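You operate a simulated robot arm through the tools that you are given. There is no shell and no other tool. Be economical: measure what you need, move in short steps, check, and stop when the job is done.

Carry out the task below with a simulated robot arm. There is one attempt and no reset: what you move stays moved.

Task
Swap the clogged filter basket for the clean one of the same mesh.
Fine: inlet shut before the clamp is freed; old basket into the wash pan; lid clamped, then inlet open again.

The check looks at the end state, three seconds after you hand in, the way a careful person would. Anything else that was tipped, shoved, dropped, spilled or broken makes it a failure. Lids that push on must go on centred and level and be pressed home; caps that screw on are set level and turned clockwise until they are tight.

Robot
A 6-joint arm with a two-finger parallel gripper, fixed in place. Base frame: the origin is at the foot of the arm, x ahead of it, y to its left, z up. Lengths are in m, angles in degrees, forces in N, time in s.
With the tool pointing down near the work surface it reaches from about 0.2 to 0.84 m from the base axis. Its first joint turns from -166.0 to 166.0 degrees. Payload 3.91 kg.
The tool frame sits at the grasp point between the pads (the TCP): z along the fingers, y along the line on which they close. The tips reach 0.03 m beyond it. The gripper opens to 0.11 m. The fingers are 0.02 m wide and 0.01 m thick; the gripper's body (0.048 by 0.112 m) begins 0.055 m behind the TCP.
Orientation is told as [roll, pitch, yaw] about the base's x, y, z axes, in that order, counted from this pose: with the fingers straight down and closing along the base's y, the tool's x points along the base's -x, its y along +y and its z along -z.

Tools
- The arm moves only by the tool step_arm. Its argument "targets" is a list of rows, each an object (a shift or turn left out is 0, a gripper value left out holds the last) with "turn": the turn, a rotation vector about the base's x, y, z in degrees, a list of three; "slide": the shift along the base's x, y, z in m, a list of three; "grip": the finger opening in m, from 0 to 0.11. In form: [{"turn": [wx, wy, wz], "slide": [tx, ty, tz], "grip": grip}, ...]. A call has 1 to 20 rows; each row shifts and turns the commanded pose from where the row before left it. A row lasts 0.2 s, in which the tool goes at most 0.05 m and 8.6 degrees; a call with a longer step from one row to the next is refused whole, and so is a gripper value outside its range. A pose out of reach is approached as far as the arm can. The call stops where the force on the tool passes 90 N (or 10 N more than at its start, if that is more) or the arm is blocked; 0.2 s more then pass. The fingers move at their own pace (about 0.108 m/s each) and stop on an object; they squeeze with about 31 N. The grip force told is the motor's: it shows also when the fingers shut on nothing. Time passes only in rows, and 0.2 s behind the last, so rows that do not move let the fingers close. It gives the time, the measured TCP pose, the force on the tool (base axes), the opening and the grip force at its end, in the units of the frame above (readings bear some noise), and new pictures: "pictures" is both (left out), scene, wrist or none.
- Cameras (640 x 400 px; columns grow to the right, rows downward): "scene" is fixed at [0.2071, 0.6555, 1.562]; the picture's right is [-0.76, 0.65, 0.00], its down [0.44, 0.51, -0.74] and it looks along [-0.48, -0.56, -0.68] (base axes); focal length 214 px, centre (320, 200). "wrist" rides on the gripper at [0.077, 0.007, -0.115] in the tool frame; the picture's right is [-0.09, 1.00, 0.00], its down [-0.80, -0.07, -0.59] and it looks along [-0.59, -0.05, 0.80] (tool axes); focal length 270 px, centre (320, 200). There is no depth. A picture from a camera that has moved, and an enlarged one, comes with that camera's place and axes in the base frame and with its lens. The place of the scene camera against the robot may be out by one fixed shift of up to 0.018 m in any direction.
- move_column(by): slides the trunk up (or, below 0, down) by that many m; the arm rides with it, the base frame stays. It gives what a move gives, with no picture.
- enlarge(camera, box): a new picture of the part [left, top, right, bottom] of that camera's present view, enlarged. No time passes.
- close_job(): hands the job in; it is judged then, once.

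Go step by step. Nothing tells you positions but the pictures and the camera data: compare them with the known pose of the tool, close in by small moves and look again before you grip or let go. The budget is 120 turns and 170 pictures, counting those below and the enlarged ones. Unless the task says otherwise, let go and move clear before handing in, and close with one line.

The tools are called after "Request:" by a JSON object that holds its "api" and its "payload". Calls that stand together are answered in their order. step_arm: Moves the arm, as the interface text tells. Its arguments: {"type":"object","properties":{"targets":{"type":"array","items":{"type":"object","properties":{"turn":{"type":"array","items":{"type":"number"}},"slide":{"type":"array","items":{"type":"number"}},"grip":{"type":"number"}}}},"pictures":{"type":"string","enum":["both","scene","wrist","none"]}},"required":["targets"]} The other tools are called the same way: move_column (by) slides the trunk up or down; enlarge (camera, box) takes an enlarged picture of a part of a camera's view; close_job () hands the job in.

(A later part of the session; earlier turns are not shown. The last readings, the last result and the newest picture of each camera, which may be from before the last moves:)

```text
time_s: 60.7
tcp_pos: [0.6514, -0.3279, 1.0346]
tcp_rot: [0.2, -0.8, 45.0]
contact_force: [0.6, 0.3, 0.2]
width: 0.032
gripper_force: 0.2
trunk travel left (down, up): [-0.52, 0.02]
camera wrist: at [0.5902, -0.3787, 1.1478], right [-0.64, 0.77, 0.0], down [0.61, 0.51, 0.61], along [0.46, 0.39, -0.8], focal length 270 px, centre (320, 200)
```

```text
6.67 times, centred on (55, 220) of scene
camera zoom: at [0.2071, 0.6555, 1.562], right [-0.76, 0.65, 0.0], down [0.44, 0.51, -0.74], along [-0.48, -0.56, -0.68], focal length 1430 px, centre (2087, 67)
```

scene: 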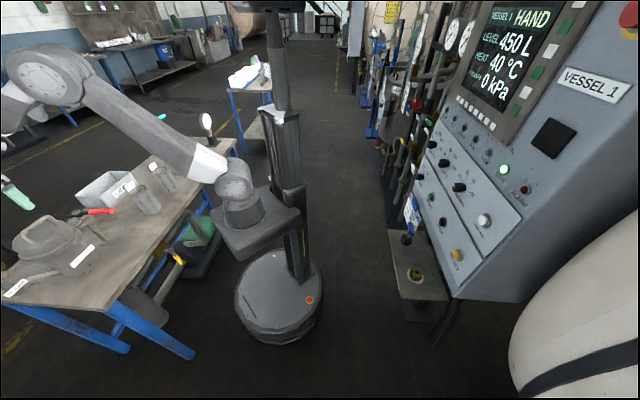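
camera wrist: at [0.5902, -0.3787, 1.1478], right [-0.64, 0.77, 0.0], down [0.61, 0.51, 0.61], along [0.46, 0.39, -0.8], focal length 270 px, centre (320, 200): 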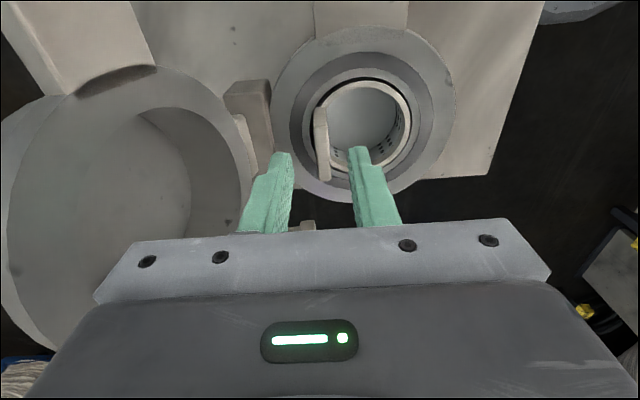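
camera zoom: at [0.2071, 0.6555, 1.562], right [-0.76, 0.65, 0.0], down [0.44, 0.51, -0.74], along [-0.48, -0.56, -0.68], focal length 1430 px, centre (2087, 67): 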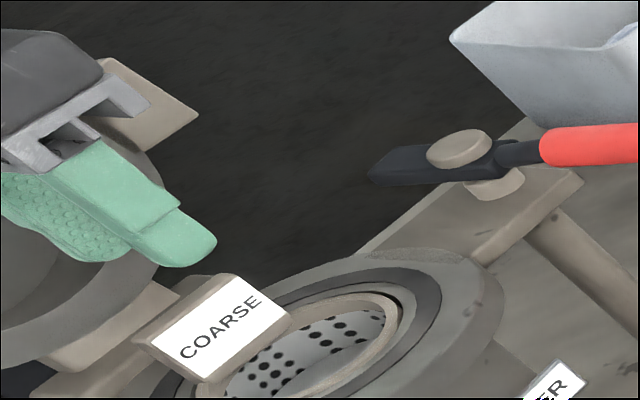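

The fingers are aligned with the tag. I'll descend so they straddle it and close.

Request:
{"api": "step_arm", "payload": {"targets": [{"slide": [0, 0, -0.03]}, {"slide": [0, 0, -0.018]}, {"grip": 0}, {}, {}], "pictures": "wrist"}}

Request:
{"api": "enlarge", "payload": {"camera": "scene", "box": [20, 190, 90, 250]}}

```text
time_s: 61.9
tcp_pos: [0.6508, -0.3253, 0.9855]
tcp_rot: [0.1, -0.8, 45.0]
contact_force: [0.1, -0.2, -0.1]
width: 0.0093
gripper_force: 30.6
trunk travel left (down, up): [-0.52, 0.02]
camera wrist: at [0.5891, -0.3767, 1.0989], right [-0.64, 0.77, 0.0], down [0.61, 0.51, 0.61], along [0.46, 0.39, -0.8], focal length 270 px, centre (320, 200)
```

wrist: 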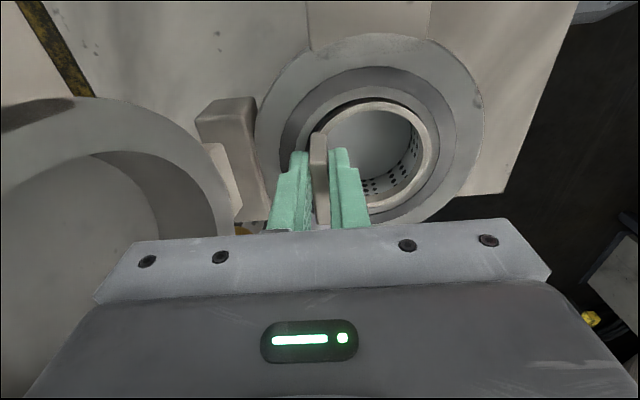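

```text
6.67 times, centred on (55, 220) of scene
camera zoom: at [0.2071, 0.6555, 1.562], right [-0.76, 0.65, 0.0], down [0.44, 0.51, -0.74], along [-0.48, -0.56, -0.68], focal length 1430 px, centre (2087, 67)
```

zoom: 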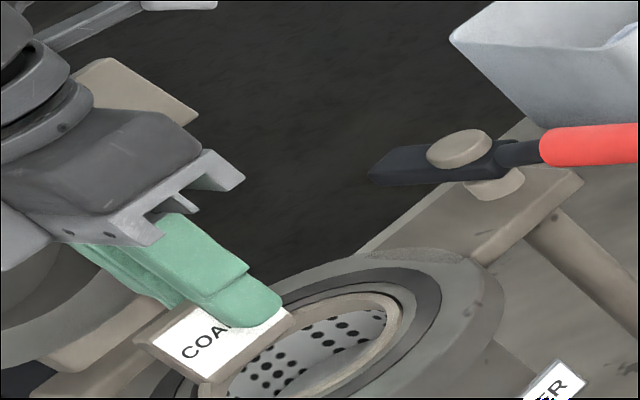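

The tag is held only by the tips. I'll reopen slightly, go 8 mm deeper and grip again.

Request:
{"api": "step_arm", "payload": {"targets": [{"grip": 0.03}, {"slide": [0, 0, -0.008]}, {"grip": 0}, {}, {}], "pictures": "none"}}

Request:
{"api": "step_arm", "payload": {"targets": [{"slide": [0, 0, 0.01]}, {"slide": [0, 0, 0.02]}], "pictures": "wrist"}}

Request:
{"api": "enlarge", "payload": {"camera": "scene", "box": [20, 190, 90, 250]}}

```text
time_s: 63.1
tcp_pos: [0.6494, -0.3248, 0.9778]
tcp_rot: [0.1, -0.7, 45.0]
contact_force: [0.3, -0.5, 0.4]
width: 0.0098
gripper_force: 30.8
trunk travel left (down, up): [-0.52, 0.02]
```

```text
time_s: 63.7
tcp_pos: [0.6496, -0.3259, 1.0084]
tcp_rot: [0.2, -0.7, 45.1]
contact_force: [0.0, 0.2, -2.3]
width: 0.0097
gripper_force: 30.5
trunk travel left (down, up): [-0.52, 0.02]
camera wrist: at [0.5891, -0.3778, 1.1218], right [-0.64, 0.77, 0.0], down [0.61, 0.51, 0.61], along [0.46, 0.39, -0.8], focal length 270 px, centre (320, 200)
```

wrist: 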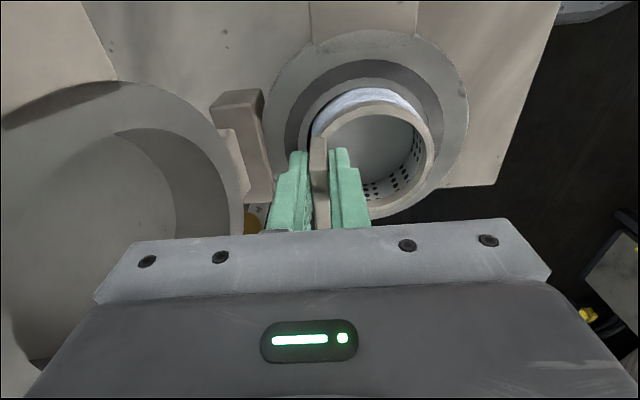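

```text
6.67 times, centred on (55, 220) of scene
camera zoom: at [0.2071, 0.6555, 1.562], right [-0.76, 0.65, 0.0], down [0.44, 0.51, -0.74], along [-0.48, -0.56, -0.68], focal length 1430 px, centre (2087, 67)
```

zoom: 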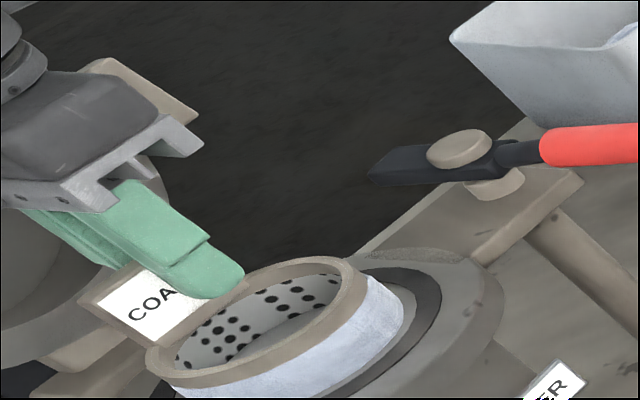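

The old basket lifts freely (about 2 N). I'll raise it straight up well clear of the pot and check.

Request:
{"api": "step_arm", "payload": {"targets": [{"slide": [0, 0, 0.03]}, {"slide": [0, 0, 0.03]}, {"slide": [0, 0, 0.03]}, {"slide": [0, 0, 0.03]}, {"slide": [0, 0, 0.03]}, {"slide": [0, 0, 0.03]}], "pictures": "both"}}

Request:
{"api": "enlarge", "payload": {"camera": "scene", "box": [0, 130, 130, 250]}}

```text
time_s: 65.1
tcp_pos: [0.6529, -0.3261, 1.1874]
tcp_rot: [0.2, -0.7, 45.0]
contact_force: [0.3, -0.8, -1.6]
width: 0.0095
gripper_force: 30.3
trunk travel left (down, up): [-0.52, 0.02]
camera wrist: at [0.5916, -0.378, 1.301], right [-0.64, 0.77, 0.0], down [0.61, 0.51, 0.61], along [0.46, 0.39, -0.8], focal length 270 px, centre (320, 200)
```

scene: 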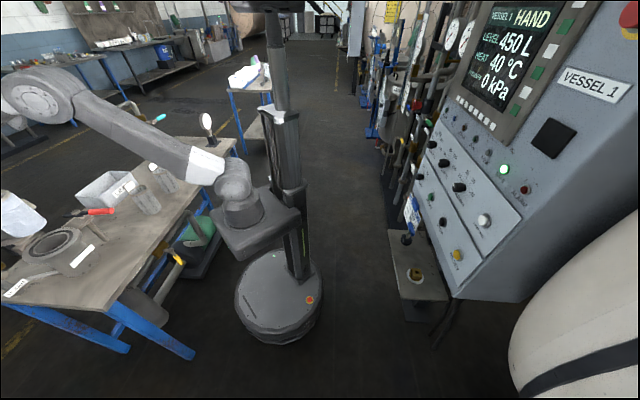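
wrist: 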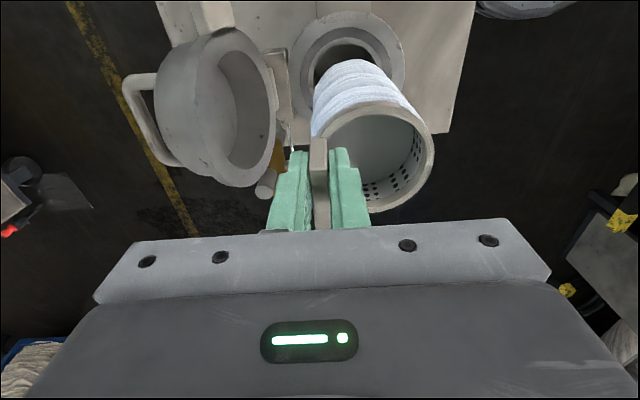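

```text
3.33 times, centred on (65, 190) of scene
camera zoom: at [0.2071, 0.6555, 1.562], right [-0.76, 0.65, 0.0], down [0.44, 0.51, -0.74], along [-0.48, -0.56, -0.68], focal length 715 px, centre (1170, 233)
```

zoom: 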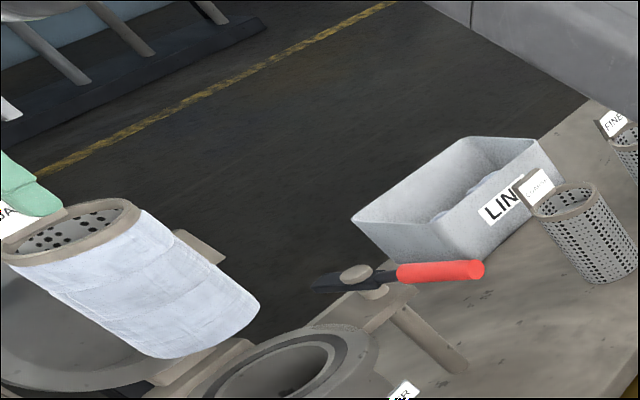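

The old basket is out and hanging level, covered with lint. I'll carry it in an arc around the base toward the wash pan, turning the yaw as I go.

Request:
{"api": "step_arm", "payload": {"targets": [{"slide": [-0.0175, -0.0371, 0], "turn": [0, 0, -8.4]}, {"slide": [-0.0198, -0.036, 0], "turn": [0, 0, -8.4]}, {"slide": [-0.0216, -0.0349, 0], "turn": [0, 0, -8.4]}, {"slide": [-0.0237, -0.0338, 0], "turn": [0, 0, -8.4]}, {"slide": [-0.0256, -0.0324, 0], "turn": [0, 0, -8.4]}, {"slide": [-0.0276, -0.0311, 0], "turn": [0, 0, -8.4]}, {"slide": [-0.0293, -0.0295, 0], "turn": [0, 0, -8.4]}, {"slide": [-0.031, -0.0279, 0], "turn": [0, 0, -8.4]}, {"slide": [-0.0326, -0.0262, 0], "turn": [0, 0, -8.4]}, {"slide": [-0.0341, -0.0244, 0], "turn": [0, 0, -8.4]}, {"slide": [-0.0356, -0.0225, 0], "turn": [0, 0, -8.4]}, {"slide": [-0.0369, -0.0205, 0], "turn": [0, 0, -8.4]}, {"slide": [-0.0379, -0.0185, 0], "turn": [0, 0, -8.4]}, {"slide": [-0.0391, -0.0163, 0], "turn": [0, 0, -8.4]}], "pictures": "both"}}

```text
time_s: 68.1
tcp_pos: [0.2365, -0.7173, 1.185]
tcp_rot: [0.2, -0.8, -72.8]
contact_force: [0.0, 0.0, -2.5]
width: 0.0097
gripper_force: 31.2
trunk travel left (down, up): [-0.52, 0.02]
camera wrist: at [0.2203, -0.6404, 1.2983], right [0.98, 0.21, 0.0], down [0.17, -0.78, 0.61], along [0.13, -0.59, -0.8], focal length 270 px, centre (320, 200)
```

scene: 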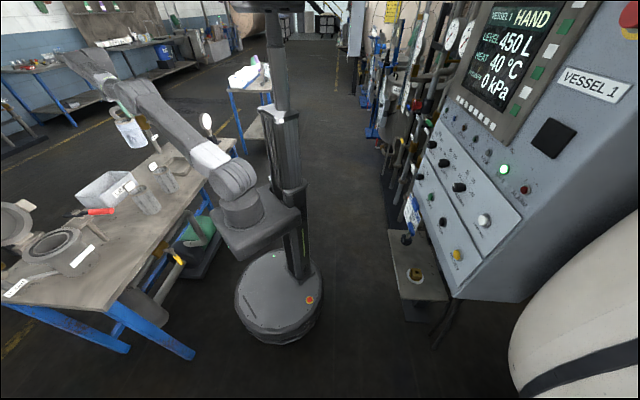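
wrist: 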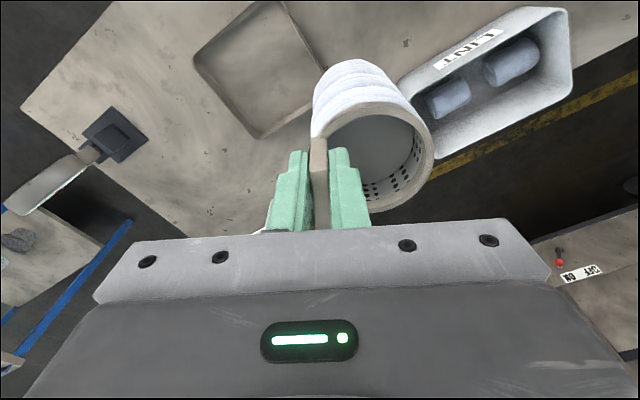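

The tray is in view: centre about (0.162,-0.773), corners well placed. I'll move so the basket is centred above it and lower partway.

Request:
{"api": "step_arm", "payload": {"targets": [{"slide": [-0.036, -0.022, -0.02]}, {"slide": [-0.036, -0.022, -0.02]}, {"slide": [-0.035, -0.022, -0.02]}, {"slide": [0, 0, -0.03]}, {"slide": [0, 0, -0.03]}, {"slide": [0, 0, -0.03]}], "pictures": "both"}}

Request:
{"api": "enlarge", "payload": {"camera": "scene", "box": [110, 110, 220, 200]}}

```text
time_s: 69.5
tcp_pos: [0.1288, -0.7599, 1.0292]
tcp_rot: [0.3, -0.8, -72.6]
contact_force: [-0.8, -0.4, -2.2]
width: 0.0098
gripper_force: 30.8
out of reach, approached as far as the arm can: row 1, 2, 3
trunk travel left (down, up): [-0.52, 0.02]
camera wrist: at [0.1112, -0.6838, 1.1423], right [0.98, 0.21, 0.0], down [0.17, -0.78, 0.61], along [0.13, -0.59, -0.8], focal length 270 px, centre (320, 200)
```

scene: 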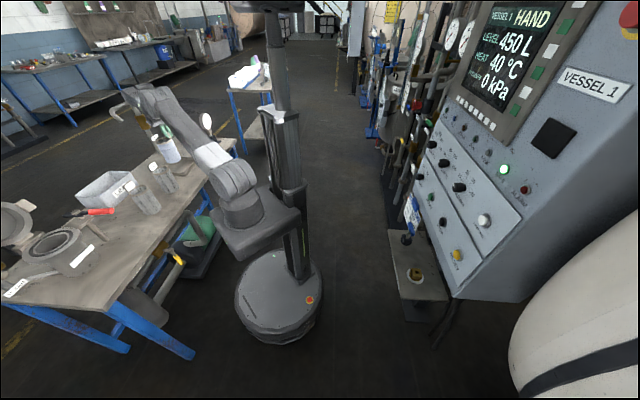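
wrist: 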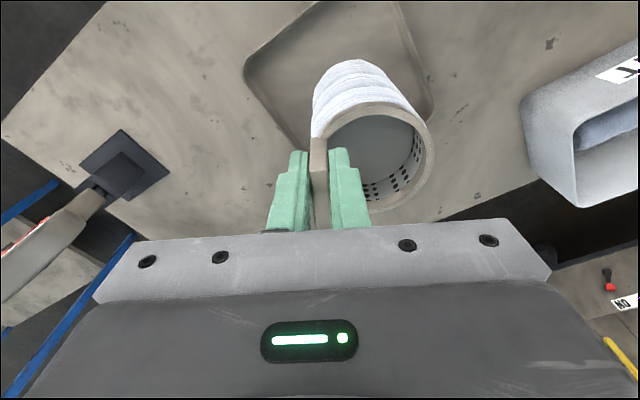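

```text
4.44 times, centred on (165, 155) of scene
camera zoom: at [0.2071, 0.6555, 1.562], right [-0.76, 0.65, 0.0], down [0.44, 0.51, -0.74], along [-0.48, -0.56, -0.68], focal length 953 px, centre (1009, 400)
```

zoom: 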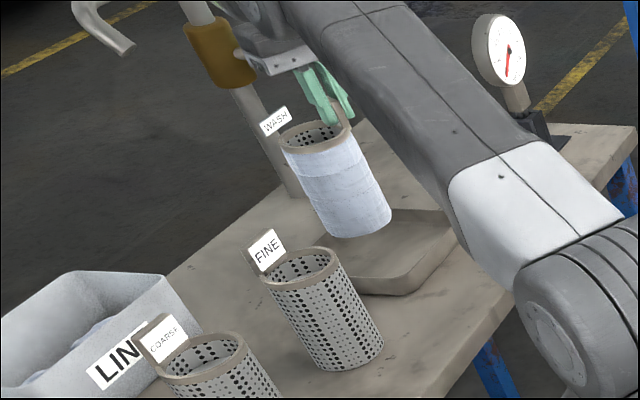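

Tray centre is confirmed at (0.16,-0.77). I'll shift 2 cm outward and lower toward the pan floor, watching the force.

Request:
{"api": "step_arm", "payload": {"targets": [{"slide": [0, -0.011, -0.02]}, {"slide": [0, -0.011, -0.02]}, {"slide": [0, 0, -0.02]}, {"slide": [0, 0, -0.012]}], "pictures": "none"}}

Request:
{"api": "enlarge", "payload": {"camera": "scene", "box": [110, 110, 220, 200]}}

```text
time_s: 70.5
tcp_pos: [0.1282, -0.7824, 0.9668]
tcp_rot: [0.0, -1.5, -72.6]
contact_force: [2.3, -3.2, 34.4]
width: 0.0096
gripper_force: 31.3
trunk travel left (down, up): [-0.52, 0.02]
```

```text
4.44 times, centred on (165, 155) of scene
camera zoom: at [0.2071, 0.6555, 1.562], right [-0.76, 0.65, 0.0], down [0.44, 0.51, -0.74], along [-0.48, -0.56, -0.68], focal length 953 px, centre (1009, 400)
```

zoom: 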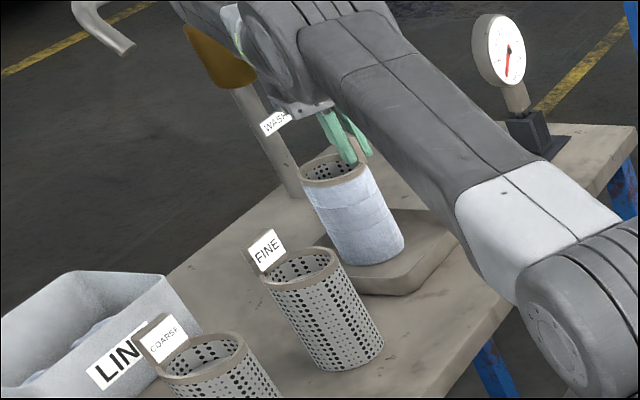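

There's contact at z 0.967, a bit higher than expected. I'll ease off a few millimetres and look closely to make sure it sits on the pan floor, not its rim.

Request:
{"api": "step_arm", "payload": {"targets": [{"slide": [0, 0, 0.005]}], "pictures": "wrist"}}

Request:
{"api": "enlarge", "payload": {"camera": "scene", "box": [160, 140, 220, 190]}}

Request:
{"api": "enlarge", "payload": {"camera": "wrist", "box": [240, 0, 480, 180]}}

```text
time_s: 70.9
tcp_pos: [0.1279, -0.783, 0.9654]
tcp_rot: [0.1, -1.2, -72.6]
contact_force: [2.7, -6.6, 27.8]
width: 0.0099
gripper_force: 31.3
trunk travel left (down, up): [-0.52, 0.02]
camera wrist: at [0.1103, -0.7047, 1.0789], right [0.98, 0.21, 0.0], down [0.17, -0.77, 0.61], along [0.13, -0.6, -0.79], focal length 270 px, centre (320, 200)
```

wrist: 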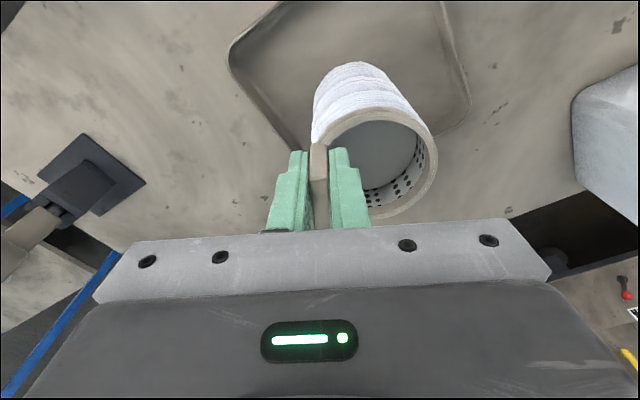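

```text
8.00 times, centred on (190, 165) of scene
camera zoom: at [0.2071, 0.6555, 1.562], right [-0.76, 0.65, 0.0], down [0.44, 0.51, -0.74], along [-0.48, -0.56, -0.68], focal length 1716 px, centre (1360, 480)
```

zoom: 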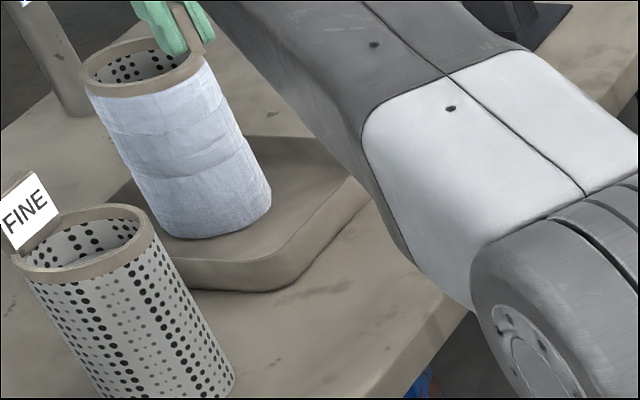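

```text
2.22 times, centred on (360, 90) of wrist
camera zoom: at [0.1103, -0.7047, 1.0789], right [0.98, 0.21, 0.0], down [0.17, -0.77, 0.61], along [0.13, -0.6, -0.79], focal length 601 px, centre (231, 444)
```

zoom: 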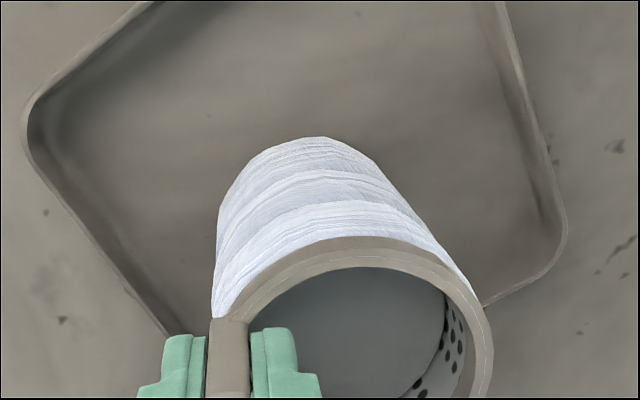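

The basket stands inside the pan on its floor. I'll relieve the remaining force and let go.

Request:
{"api": "step_arm", "payload": {"targets": [{"slide": [0, 0, 0.003]}, {"slide": [0, 0, 0.003]}, {}], "pictures": "none"}}

```text
time_s: 71.7
tcp_pos: [0.1278, -0.7827, 0.9664]
tcp_rot: [0.3, -0.6, -72.6]
contact_force: [0.5, 1.1, -2.8]
width: 0.0096
gripper_force: 30.9
trunk travel left (down, up): [-0.52, 0.02]
```

Now it just hangs at the floor. I'll set it down 2 mm, open slightly and lift away.

Request:
{"api": "step_arm", "payload": {"targets": [{"slide": [0, 0, -0.003]}, {"grip": 0.03}, {}, {"slide": [0, 0, 0.03]}, {"slide": [0, 0, 0.04]}, {"slide": [0, 0, 0.05]}], "pictures": "both"}}

Request:
{"api": "enlarge", "payload": {"camera": "scene", "box": [110, 110, 220, 200]}}

```text
time_s: 73.1
tcp_pos: [0.1259, -0.7683, 1.0859]
tcp_rot: [0.1, -0.9, -72.6]
contact_force: [-0.8, 0.2, 0.0]
width: 0.0301
gripper_force: 0.2
out of reach, approached as far as the arm can: row 5, 6
trunk travel left (down, up): [-0.52, 0.02]
camera wrist: at [0.1078, -0.6913, 1.1985], right [0.98, 0.21, 0.0], down [0.17, -0.78, 0.61], along [0.13, -0.59, -0.79], focal length 270 px, centre (320, 200)
```

scene: 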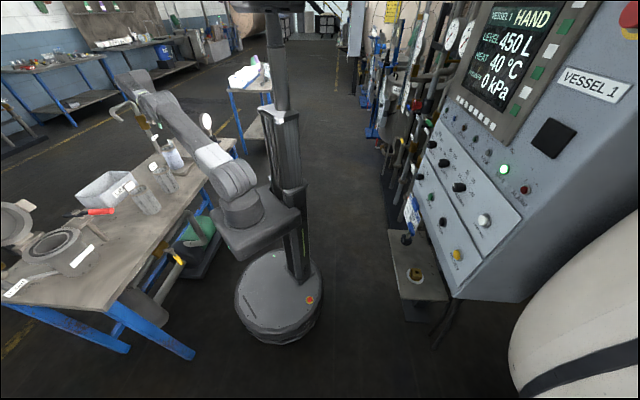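
wrist: 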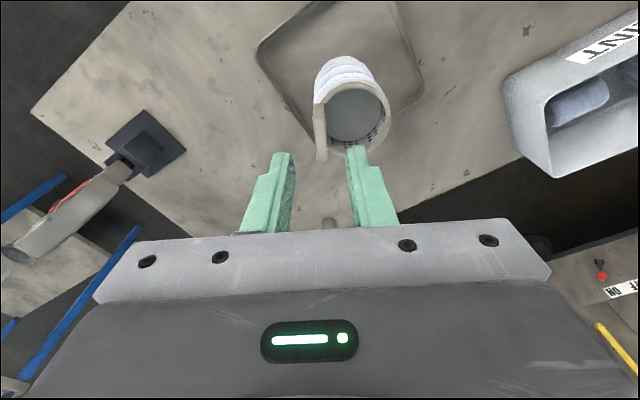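

```text
4.44 times, centred on (165, 155) of scene
camera zoom: at [0.2071, 0.6555, 1.562], right [-0.76, 0.65, 0.0], down [0.44, 0.51, -0.74], along [-0.48, -0.56, -0.68], focal length 953 px, centre (1009, 400)
```

zoom: 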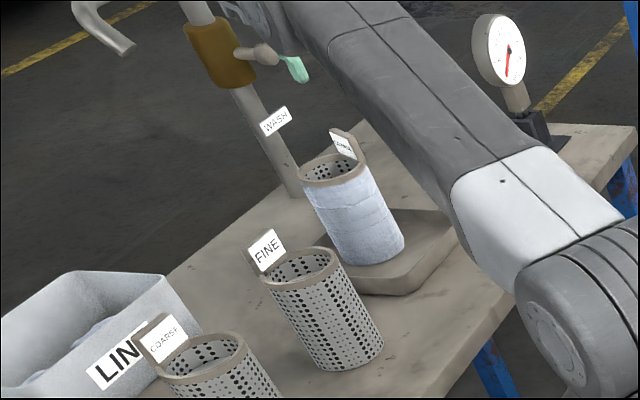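

The old basket stands in the wash pan. Next I'll move over the clean COARSE basket (estimated rim centre (0.355,-0.452)) with yaw 45°.

Request:
{"api": "step_arm", "payload": {"targets": [{"slide": [0.0, 0.01, 0.03], "turn": [0, 0, 8.4]}, {"slide": [0.0, 0.01, 0.03], "turn": [0, 0, 8.4]}, {"slide": [0.0203, 0.0232, 0.0], "turn": [0, 0, 8.4]}, {"slide": [0.0203, 0.0232, 0.0], "turn": [0, 0, 8.4]}, {"slide": [0.0203, 0.0232, 0.0], "turn": [0, 0, 8.4]}, {"slide": [0.0203, 0.0232, 0.0], "turn": [0, 0, 8.4]}, {"slide": [0.0203, 0.0232, 0.0], "turn": [0, 0, 8.4]}, {"slide": [0.0203, 0.0232, 0.0], "turn": [0, 0, 8.4]}, {"slide": [0.0203, 0.0232, 0.0], "turn": [0, 0, 8.4]}, {"slide": [0.0203, 0.0232, 0.0], "turn": [0, 0, 8.4]}, {"slide": [0.0203, 0.0232, 0.0], "turn": [0, 0, 8.4]}, {"slide": [0.0203, 0.0232, 0.0], "turn": [0, 0, 8.4]}, {"slide": [0.0203, 0.0232, 0.0], "turn": [0, 0, 8.4]}, {"slide": [0.0203, 0.0232, 0.0], "turn": [0, 0, 8.4]}], "pictures": "wrist"}}

```text
time_s: 76.1
tcp_pos: [0.3738, -0.4695, 1.1411]
tcp_rot: [0.1, -0.8, 45.1]
contact_force: [1.2, 0.4, 0.0]
width: 0.0298
gripper_force: 0.1
trunk travel left (down, up): [-0.52, 0.02]
camera wrist: at [0.3129, -0.521, 1.2545], right [-0.64, 0.77, 0.0], down [0.61, 0.51, 0.61], along [0.46, 0.39, -0.8], focal length 270 px, centre (320, 200)
```

wrist: 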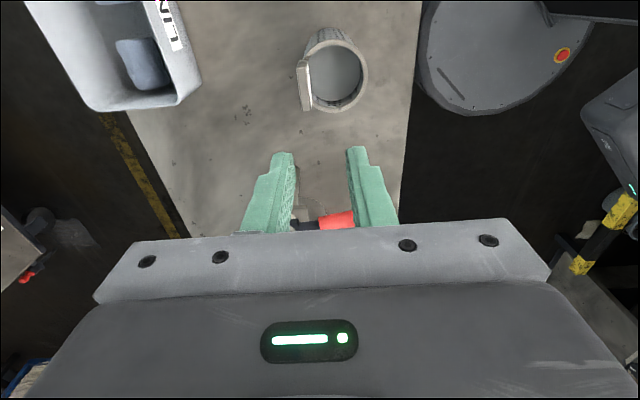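

The clean COARSE basket is just below, with its tag on the same side as in the pot. I'll line up over the tag and descend partway.

Request:
{"api": "step_arm", "payload": {"targets": [{"slide": [0.004, -0.0175, -0.03]}, {"slide": [0, 0, -0.04]}, {"slide": [0, 0, -0.035]}], "pictures": "wrist"}}

```text
time_s: 76.9
tcp_pos: [0.3769, -0.4882, 1.0362]
tcp_rot: [0.3, -0.8, 45.0]
contact_force: [-0.5, 0.2, 0.0]
width: 0.03
gripper_force: 0.0
trunk travel left (down, up): [-0.52, 0.02]
camera wrist: at [0.3161, -0.5382, 1.1491], right [-0.64, 0.77, 0.0], down [0.61, 0.51, 0.61], along [0.46, 0.39, -0.8], focal length 270 px, centre (320, 200)
```

wrist: 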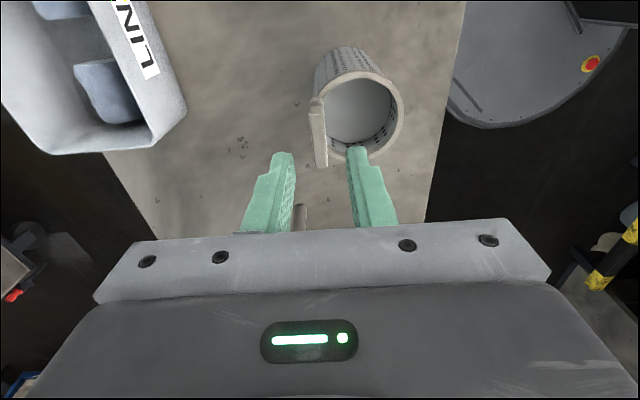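

Tag top is about (0.386,-0.483,0.925). I'll correct and descend around it.

Request:
{"api": "step_arm", "payload": {"targets": [{"slide": [0.009, 0.0045, -0.03]}, {"slide": [0, 0, -0.03]}, {"slide": [0, 0, -0.025]}], "pictures": "wrist"}}

Request:
{"api": "enlarge", "payload": {"camera": "scene", "box": [110, 160, 180, 220]}}

```text
time_s: 77.7
tcp_pos: [0.384, -0.4853, 0.9518]
tcp_rot: [0.1, -0.8, 45.1]
contact_force: [0.4, -0.2, 0.7]
width: 0.03
gripper_force: 0.0
trunk travel left (down, up): [-0.52, 0.02]
camera wrist: at [0.3225, -0.5353, 1.0656], right [-0.64, 0.77, 0.0], down [0.61, 0.51, 0.61], along [0.46, 0.39, -0.8], focal length 270 px, centre (320, 200)
```

wrist: 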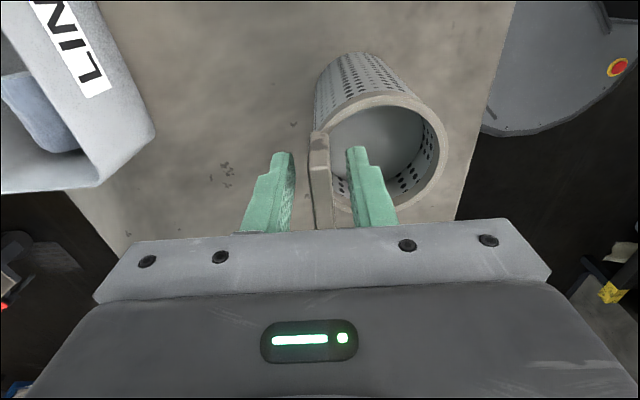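

```text
6.67 times, centred on (145, 190) of scene
camera zoom: at [0.2071, 0.6555, 1.562], right [-0.76, 0.65, 0.0], down [0.44, 0.51, -0.74], along [-0.48, -0.56, -0.68], focal length 1430 px, centre (1487, 267)
```

zoom: 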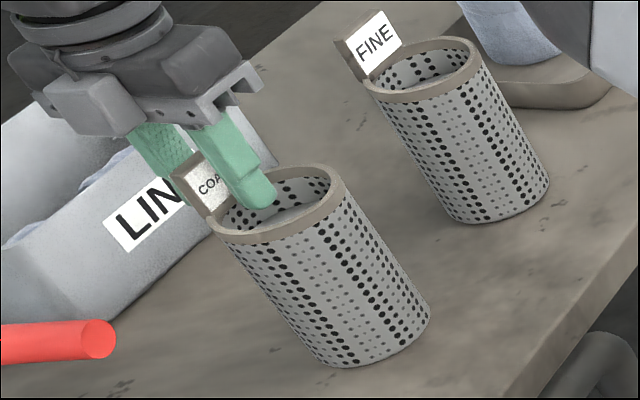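

The fingers straddle the tag. I'll go down 2 cm more and grip.

Request:
{"api": "step_arm", "payload": {"targets": [{"slide": [0.001, 0, -0.018]}, {"grip": 0}, {}, {}], "pictures": "wrist"}}

Request:
{"api": "enlarge", "payload": {"camera": "scene", "box": [110, 160, 180, 220]}}

```text
time_s: 78.7
tcp_pos: [0.3839, -0.4854, 0.9338]
tcp_rot: [0.2, -0.7, 45.0]
contact_force: [-1.2, 0.5, 0.3]
width: 0.0108
gripper_force: 30.3
trunk travel left (down, up): [-0.52, 0.02]
camera wrist: at [0.324, -0.5349, 1.047], right [-0.64, 0.77, 0.0], down [0.61, 0.51, 0.61], along [0.46, 0.39, -0.8], focal length 270 px, centre (320, 200)
```

wrist: 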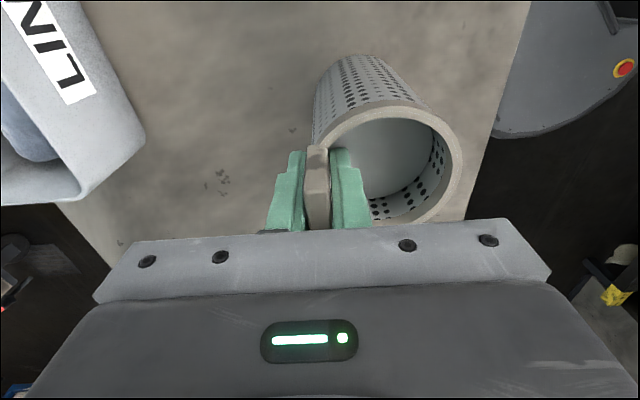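

```text
6.67 times, centred on (145, 190) of scene
camera zoom: at [0.2071, 0.6555, 1.562], right [-0.76, 0.65, 0.0], down [0.44, 0.51, -0.74], along [-0.48, -0.56, -0.68], focal length 1430 px, centre (1487, 267)
```

zoom: 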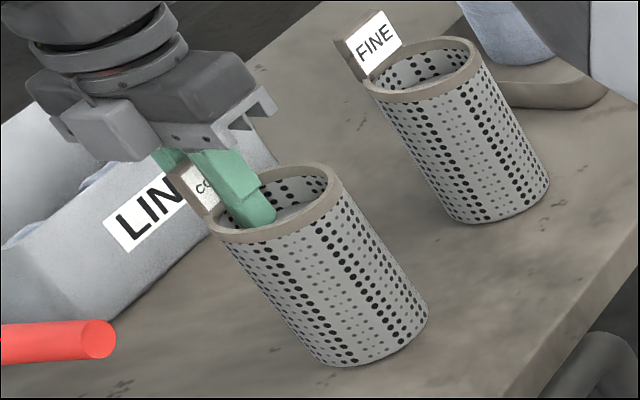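

The rim appears higher in the fingers than with the old basket, so this grip is about 3 cm deeper and wouldn't clear the seat. I'll open, rise 2.7 cm and regrip at the same tag depth as before.

Request:
{"api": "step_arm", "payload": {"targets": [{"grip": 0.03}, {}, {"slide": [0, 0, 0.027]}, {}], "pictures": "wrist"}}

Request:
{"api": "enlarge", "payload": {"camera": "scene", "box": [110, 160, 180, 220]}}

```text
time_s: 79.7
tcp_pos: [0.3857, -0.4823, 0.9609]
tcp_rot: [0.2, -0.7, 44.9]
contact_force: [-0.1, -0.2, 0.3]
width: 0.03
gripper_force: 0.0
trunk travel left (down, up): [-0.52, 0.02]
camera wrist: at [0.3256, -0.5343, 1.0741], right [-0.64, 0.77, 0.0], down [0.61, 0.51, 0.61], along [0.46, 0.39, -0.8], focal length 270 px, centre (320, 200)
```

wrist: 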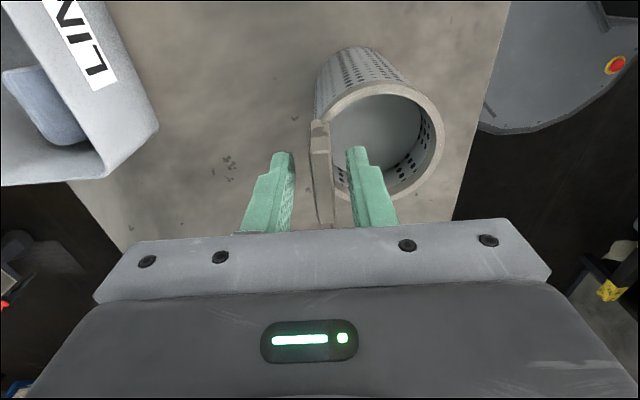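

```text
6.67 times, centred on (145, 190) of scene
camera zoom: at [0.2071, 0.6555, 1.562], right [-0.76, 0.65, 0.0], down [0.44, 0.51, -0.74], along [-0.48, -0.56, -0.68], focal length 1430 px, centre (1487, 267)
```

zoom: 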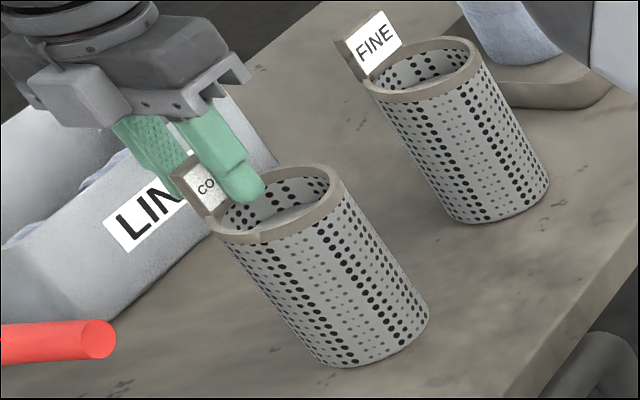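

Depth now nearly matches the earlier grip. I'll rise 4 mm more, shift 7 mm along the tag to centre on it, then close and lift slightly.

Request:
{"api": "step_arm", "payload": {"targets": [{"slide": [-0.005, -0.005, 0.004]}, {"grip": 0}, {}, {}, {"slide": [0, 0, 0.02]}, {"slide": [0, 0, 0.02]}], "pictures": "wrist"}}

Request:
{"api": "enlarge", "payload": {"camera": "scene", "box": [110, 160, 180, 220]}}

```text
time_s: 81.1
tcp_pos: [0.3802, -0.4861, 1.0058]
tcp_rot: [0.2, -0.8, 45.0]
contact_force: [-0.9, 0.2, -2.1]
width: 0.0094
gripper_force: 31.3
trunk travel left (down, up): [-0.52, 0.02]
camera wrist: at [0.319, -0.537, 1.1188], right [-0.64, 0.77, 0.0], down [0.61, 0.51, 0.61], along [0.46, 0.39, -0.8], focal length 270 px, centre (320, 200)
```

wrist: 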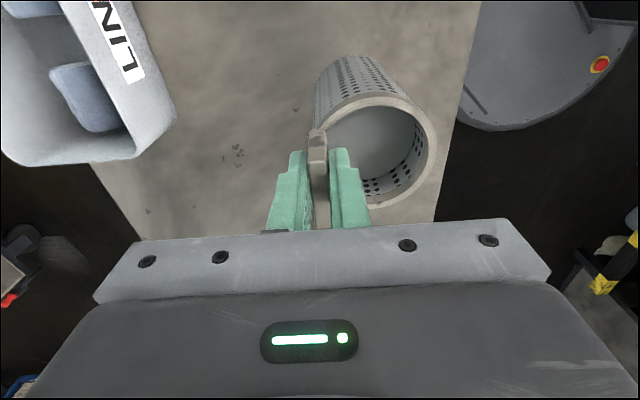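

```text
6.67 times, centred on (145, 190) of scene
camera zoom: at [0.2071, 0.6555, 1.562], right [-0.76, 0.65, 0.0], down [0.44, 0.51, -0.74], along [-0.48, -0.56, -0.68], focal length 1430 px, centre (1487, 267)
```

zoom: 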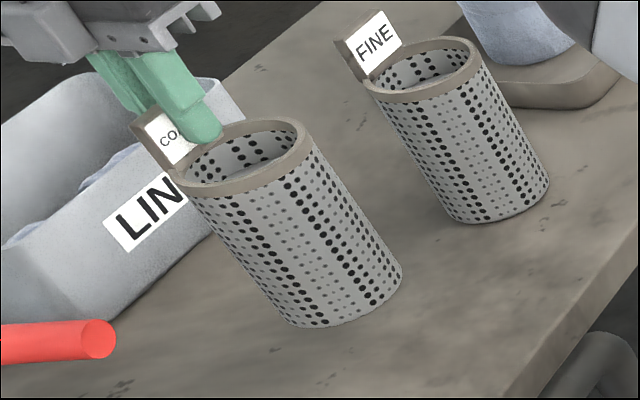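

The clean basket is held level. I'll lift high, carry it over to the pot and stop above it.

Request:
{"api": "step_arm", "payload": {"targets": [{"slide": [0, 0, 0.035]}, {"slide": [0, 0, 0.035]}, {"slide": [0, 0, 0.035]}, {"slide": [0, 0, 0.035]}, {"slide": [0, 0, 0.035]}, {"slide": [0, 0, 0.035]}, {"slide": [0.034, 0.0203, 0]}, {"slide": [0.034, 0.0203, 0]}, {"slide": [0.034, 0.0203, 0]}, {"slide": [0.034, 0.0203, 0]}, {"slide": [0.034, 0.0203, 0]}, {"slide": [0.034, 0.0203, 0]}, {"slide": [0.034, 0.0203, 0]}, {"slide": [0.034, 0.0203, 0]}], "pictures": "both"}}

```text
time_s: 84.1
tcp_pos: [0.6513, -0.3245, 1.2147]
tcp_rot: [0.2, -0.8, 45.0]
contact_force: [0.1, -0.5, -1.9]
width: 0.0095
gripper_force: 31.2
trunk travel left (down, up): [-0.52, 0.02]
camera wrist: at [0.591, -0.3751, 1.3278], right [-0.64, 0.77, 0.01], down [0.61, 0.51, 0.6], along [0.46, 0.39, -0.8], focal length 270 px, centre (320, 200)
```

scene: 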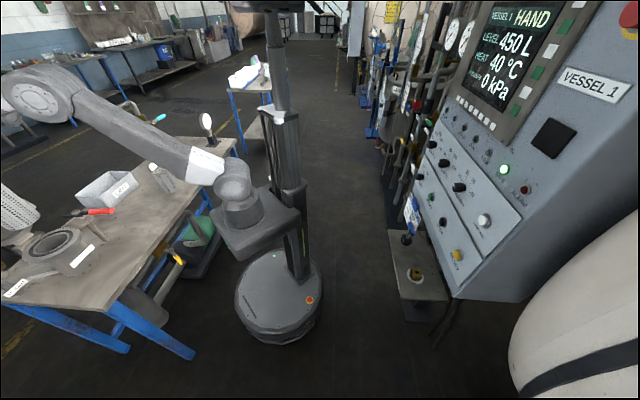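
wrist: 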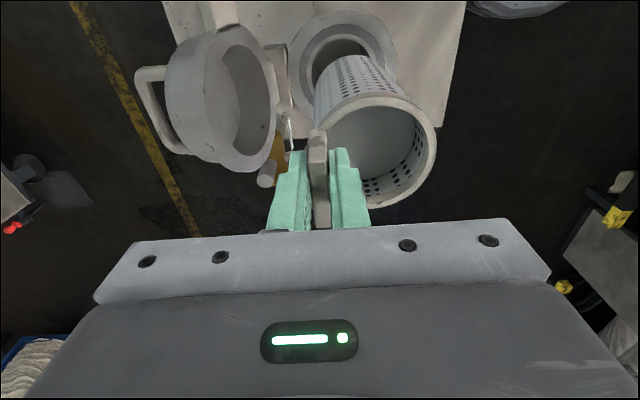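

The basket is above the pot in the same relation as the old one was. I'll lower it slowly.

Request:
{"api": "step_arm", "payload": {"targets": [{"slide": [0, 0, -0.025]}, {"slide": [0, 0, -0.02]}, {"slide": [0, 0, -0.015]}, {"slide": [0, 0, -0.015]}], "pictures": "wrist"}}

Request:
{"api": "enlarge", "payload": {"camera": "scene", "box": [0, 170, 110, 260]}}

```text
time_s: 85.1
tcp_pos: [0.6529, -0.3283, 1.1419]
tcp_rot: [0.2, -0.8, 45.0]
contact_force: [0.2, -0.5, -1.8]
width: 0.0097
gripper_force: 30.6
trunk travel left (down, up): [-0.52, 0.02]
camera wrist: at [0.593, -0.3791, 1.2541], right [-0.64, 0.77, 0.0], down [0.61, 0.51, 0.61], along [0.46, 0.39, -0.8], focal length 270 px, centre (320, 200)
```

wrist: 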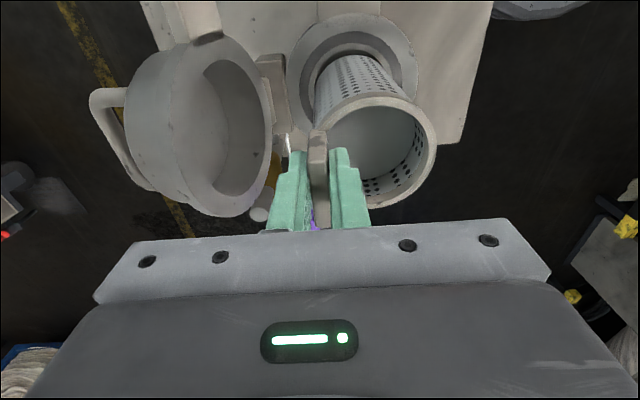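

```text
4.44 times, centred on (55, 215) of scene
camera zoom: at [0.2071, 0.6555, 1.562], right [-0.76, 0.65, 0.0], down [0.44, 0.51, -0.74], along [-0.48, -0.56, -0.68], focal length 953 px, centre (1498, 133)
```

zoom: 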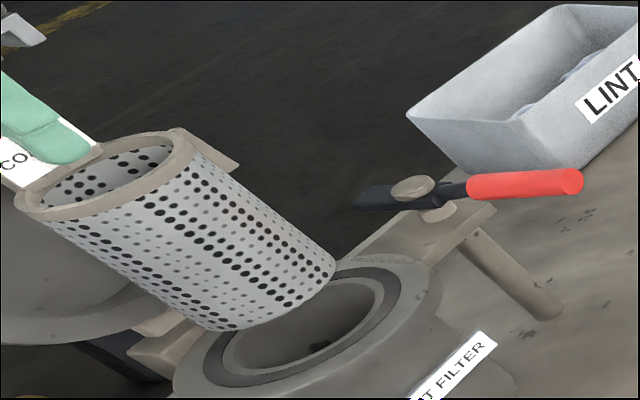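

It is descending toward the opening. I'll continue in small steps and watch for contact.

Request:
{"api": "step_arm", "payload": {"targets": [{"slide": [0, 0, -0.015]}, {"slide": [0, 0, -0.015]}], "pictures": "wrist"}}

Request:
{"api": "enlarge", "payload": {"camera": "scene", "box": [0, 170, 110, 260]}}

```text
time_s: 85.7
tcp_pos: [0.6528, -0.3283, 1.1109]
tcp_rot: [0.2, -0.8, 45.0]
contact_force: [-0.3, 0.9, -2.1]
width: 0.0094
gripper_force: 31.4
trunk travel left (down, up): [-0.52, 0.02]
camera wrist: at [0.5921, -0.3784, 1.2236], right [-0.64, 0.77, 0.0], down [0.61, 0.51, 0.61], along [0.46, 0.39, -0.8], focal length 270 px, centre (320, 200)
```

wrist: 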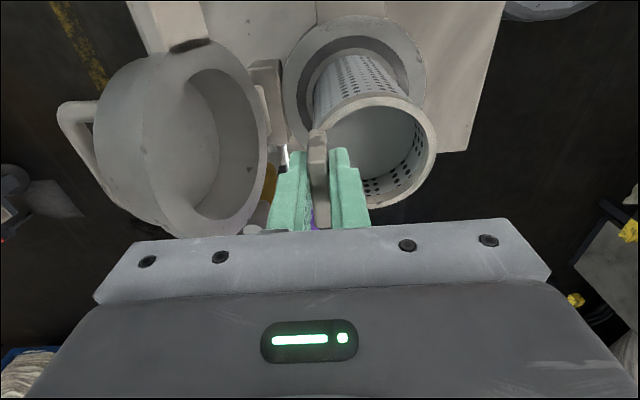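

```text
4.44 times, centred on (55, 215) of scene
camera zoom: at [0.2071, 0.6555, 1.562], right [-0.76, 0.65, 0.0], down [0.44, 0.51, -0.74], along [-0.48, -0.56, -0.68], focal length 953 px, centre (1498, 133)
```

zoom: 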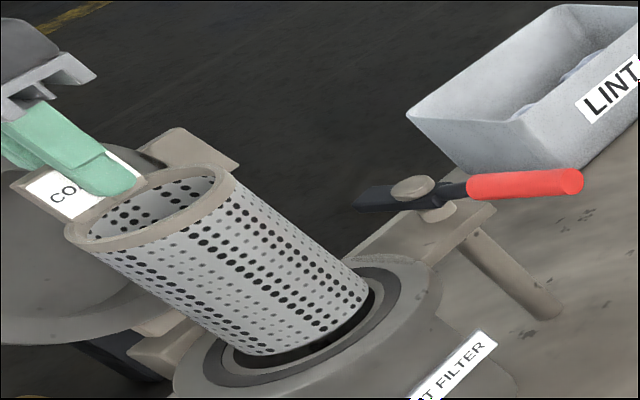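

The bottom is at the opening, slightly toward the hinge side. I'll nudge 3 mm back and keep lowering.

Request:
{"api": "step_arm", "payload": {"targets": [{"slide": [-0.0015, 0.003, 0]}, {"slide": [0, 0, -0.015]}, {"slide": [0, 0, -0.015]}, {"slide": [0, 0, -0.015]}], "pictures": "none"}}

Request:
{"api": "enlarge", "payload": {"camera": "scene", "box": [0, 170, 110, 260]}}

```text
time_s: 86.7
tcp_pos: [0.6507, -0.3226, 1.0647]
tcp_rot: [0.2, -0.8, 45.0]
contact_force: [7.1, -0.5, -1.6]
width: 0.0096
gripper_force: 30.9
trunk travel left (down, up): [-0.52, 0.02]
```

```text
4.44 times, centred on (55, 215) of scene
camera zoom: at [0.2071, 0.6555, 1.562], right [-0.76, 0.65, 0.0], down [0.44, 0.51, -0.74], along [-0.48, -0.56, -0.68], focal length 953 px, centre (1498, 133)
```

zoom: 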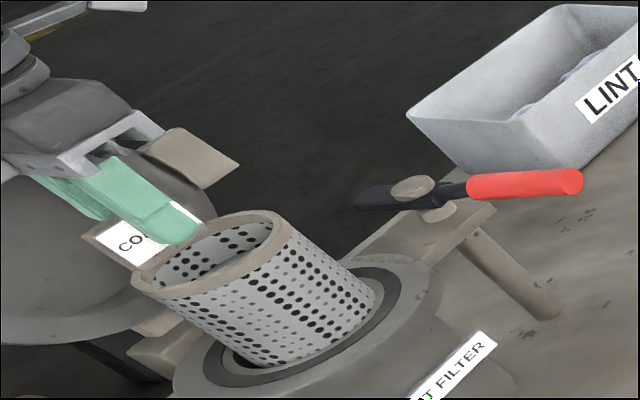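

It's inside, with a light side force. I'll shift 2 mm in +x and continue.

Request:
{"api": "step_arm", "payload": {"targets": [{"slide": [0.0025, 0, 0]}, {"slide": [0, 0, -0.015]}, {"slide": [0, 0, -0.015]}, {"slide": [0, 0, -0.015]}], "pictures": "none"}}

Request:
{"api": "enlarge", "payload": {"camera": "scene", "box": [0, 170, 110, 260]}}

```text
time_s: 87.7
tcp_pos: [0.6541, -0.3214, 1.0198]
tcp_rot: [0.2, -0.7, 45.1]
contact_force: [0.0, -0.9, -3.5]
width: 0.0097
gripper_force: 30.5
trunk travel left (down, up): [-0.52, 0.02]
```

```text
4.44 times, centred on (55, 215) of scene
camera zoom: at [0.2071, 0.6555, 1.562], right [-0.76, 0.65, 0.0], down [0.44, 0.51, -0.74], along [-0.48, -0.56, -0.68], focal length 953 px, centre (1498, 133)
```

zoom: 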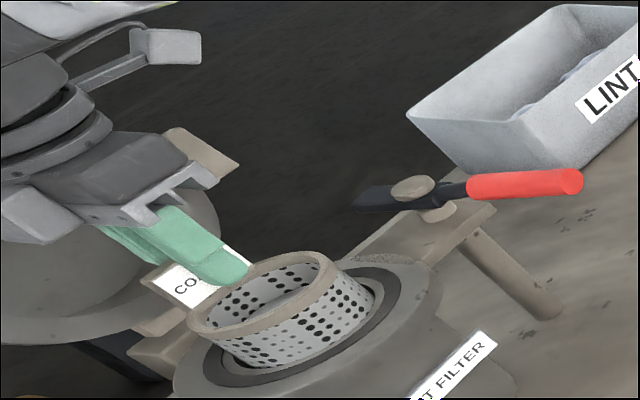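

Free again. I'll lower the last few centimetres to the seat.

Request:
{"api": "step_arm", "payload": {"targets": [{"slide": [0, 0, -0.013]}, {"slide": [0, 0, -0.013]}, {"slide": [0, 0, -0.008]}], "pictures": "none"}}

Request:
{"api": "step_arm", "payload": {"targets": [{"slide": [0, 0, -0.004]}, {}], "pictures": "wrist"}}

Request:
{"api": "enlarge", "payload": {"camera": "scene", "box": [0, 170, 110, 260]}}

```text
time_s: 88.5
tcp_pos: [0.6526, -0.3221, 0.985]
tcp_rot: [0.2, -0.8, 45.0]
contact_force: [0.1, 0.1, -1.9]
width: 0.0097
gripper_force: 31.2
trunk travel left (down, up): [-0.52, 0.02]
```

```text
time_s: 89.1
tcp_pos: [0.6536, -0.3212, 0.9804]
tcp_rot: [0.1, -0.8, 44.9]
contact_force: [-0.2, 0.3, -1.3]
width: 0.0098
gripper_force: 31.2
trunk travel left (down, up): [-0.52, 0.02]
camera wrist: at [0.593, -0.3733, 1.0945], right [-0.64, 0.77, 0.0], down [0.61, 0.51, 0.61], along [0.46, 0.39, -0.8], focal length 270 px, centre (320, 200)
```

wrist: 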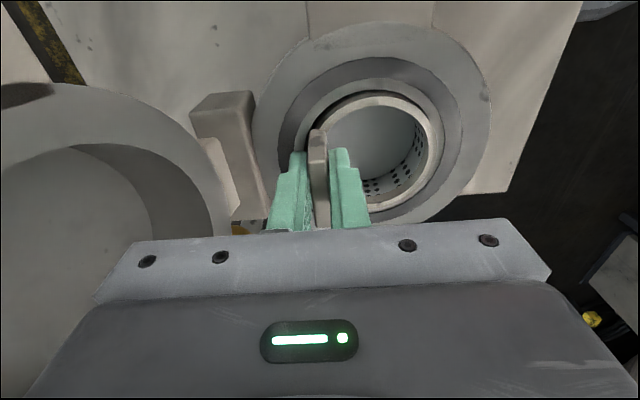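

```text
4.44 times, centred on (55, 215) of scene
camera zoom: at [0.2071, 0.6555, 1.562], right [-0.76, 0.65, 0.0], down [0.44, 0.51, -0.74], along [-0.48, -0.56, -0.68], focal length 953 px, centre (1498, 133)
```

zoom: 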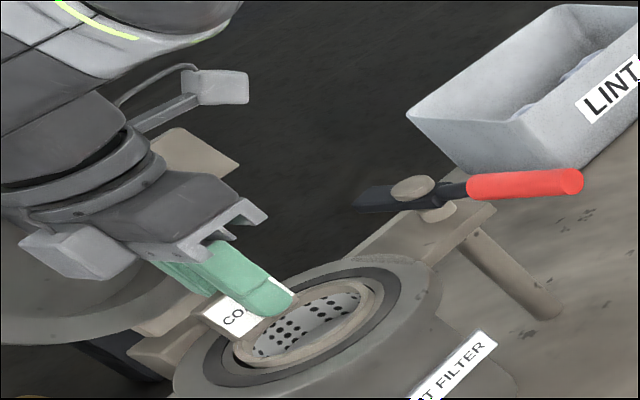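

It's almost seated. I'll take two more tiny steps until the force shows the seat.

Request:
{"api": "step_arm", "payload": {"targets": [{"slide": [0, 0, -0.003]}, {}], "pictures": "none"}}

Request:
{"api": "step_arm", "payload": {"targets": [{"slide": [0, 0, -0.003]}, {}], "pictures": "none"}}

Request:
{"api": "step_arm", "payload": {"targets": [{"slide": [0, 0, -0.003]}, {}], "pictures": "wrist"}}

```text
time_s: 89.7
tcp_pos: [0.6537, -0.3214, 0.978]
tcp_rot: [0.1, -0.7, 45.1]
contact_force: [0.4, 0.0, -1.3]
width: 0.0096
gripper_force: 31.0
trunk travel left (down, up): [-0.52, 0.02]
```

```text
time_s: 90.3
tcp_pos: [0.6532, -0.321, 0.9768]
tcp_rot: [0.2, -0.9, 45.1]
contact_force: [1.6, 0.5, 7.4]
width: 0.0096
gripper_force: 31.1
trunk travel left (down, up): [-0.52, 0.02]
```

```text
time_s: 90.9
tcp_pos: [0.6513, -0.3214, 0.9752]
tcp_rot: [-0.1, -0.9, 45.0]
contact_force: [4.6, -2.0, 24.3]
width: 0.0092
gripper_force: 30.9
trunk travel left (down, up): [-0.52, 0.02]
camera wrist: at [0.5914, -0.3729, 1.0881], right [-0.64, 0.77, 0.0], down [0.61, 0.51, 0.61], along [0.47, 0.39, -0.79], focal length 270 px, centre (320, 200)
```

wrist: 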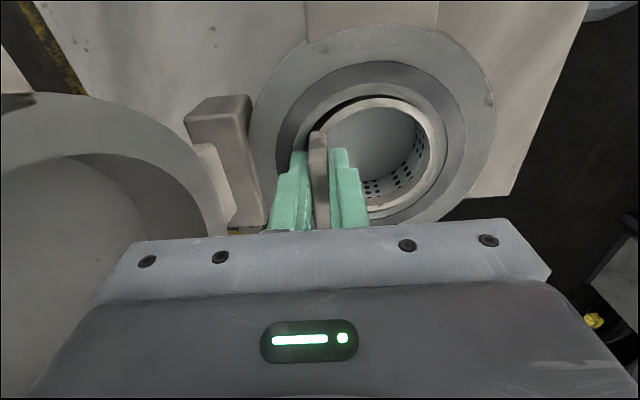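

It is seated at the same height as the old one. I'll release and lift straight up, then inspect.

Request:
{"api": "step_arm", "payload": {"targets": [{"slide": [0, 0, 0.002]}, {"grip": 0.03}, {}, {"slide": [0, 0, 0.02]}, {"slide": [0, 0, 0.04]}, {"slide": [-0.02, 0.02, 0.04]}, {"slide": [-0.02, 0.02, 0.03]}], "pictures": "wrist"}}

Request:
{"api": "enlarge", "payload": {"camera": "scene", "box": [0, 170, 110, 260]}}

Request:
{"api": "enlarge", "payload": {"camera": "wrist", "box": [160, 0, 440, 200]}}

```text
time_s: 92.5
tcp_pos: [0.6096, -0.2815, 1.1041]
tcp_rot: [0.1, -0.8, 45.0]
contact_force: [0.0, -0.2, -0.1]
width: 0.03
gripper_force: 0.2
trunk travel left (down, up): [-0.52, 0.02]
camera wrist: at [0.549, -0.3319, 1.2172], right [-0.64, 0.77, 0.0], down [0.61, 0.51, 0.61], along [0.46, 0.39, -0.8], focal length 270 px, centre (320, 200)
```

wrist: 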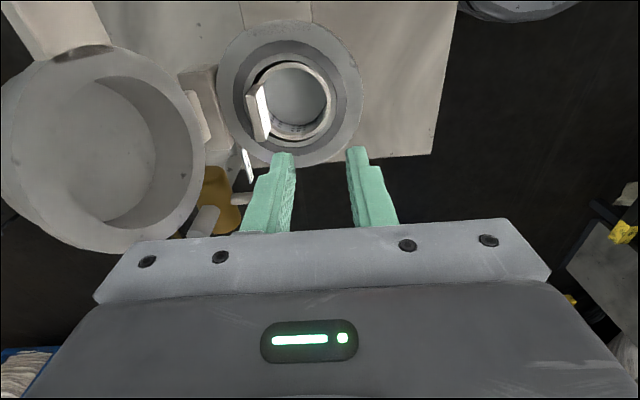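

```text
4.44 times, centred on (55, 215) of scene
camera zoom: at [0.2071, 0.6555, 1.562], right [-0.76, 0.65, 0.0], down [0.44, 0.51, -0.74], along [-0.48, -0.56, -0.68], focal length 953 px, centre (1498, 133)
```

zoom: 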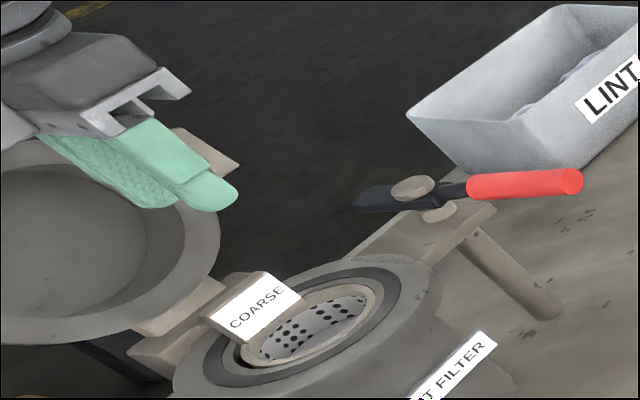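

```text
2.00 times, centred on (300, 100) of wrist
camera zoom: at [0.549, -0.3319, 1.2172], right [-0.64, 0.77, 0.0], down [0.61, 0.51, 0.61], along [0.46, 0.39, -0.8], focal length 541 px, centre (360, 400)
```

zoom: 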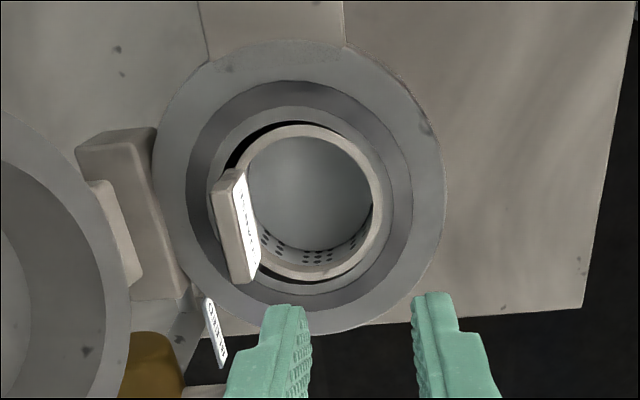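

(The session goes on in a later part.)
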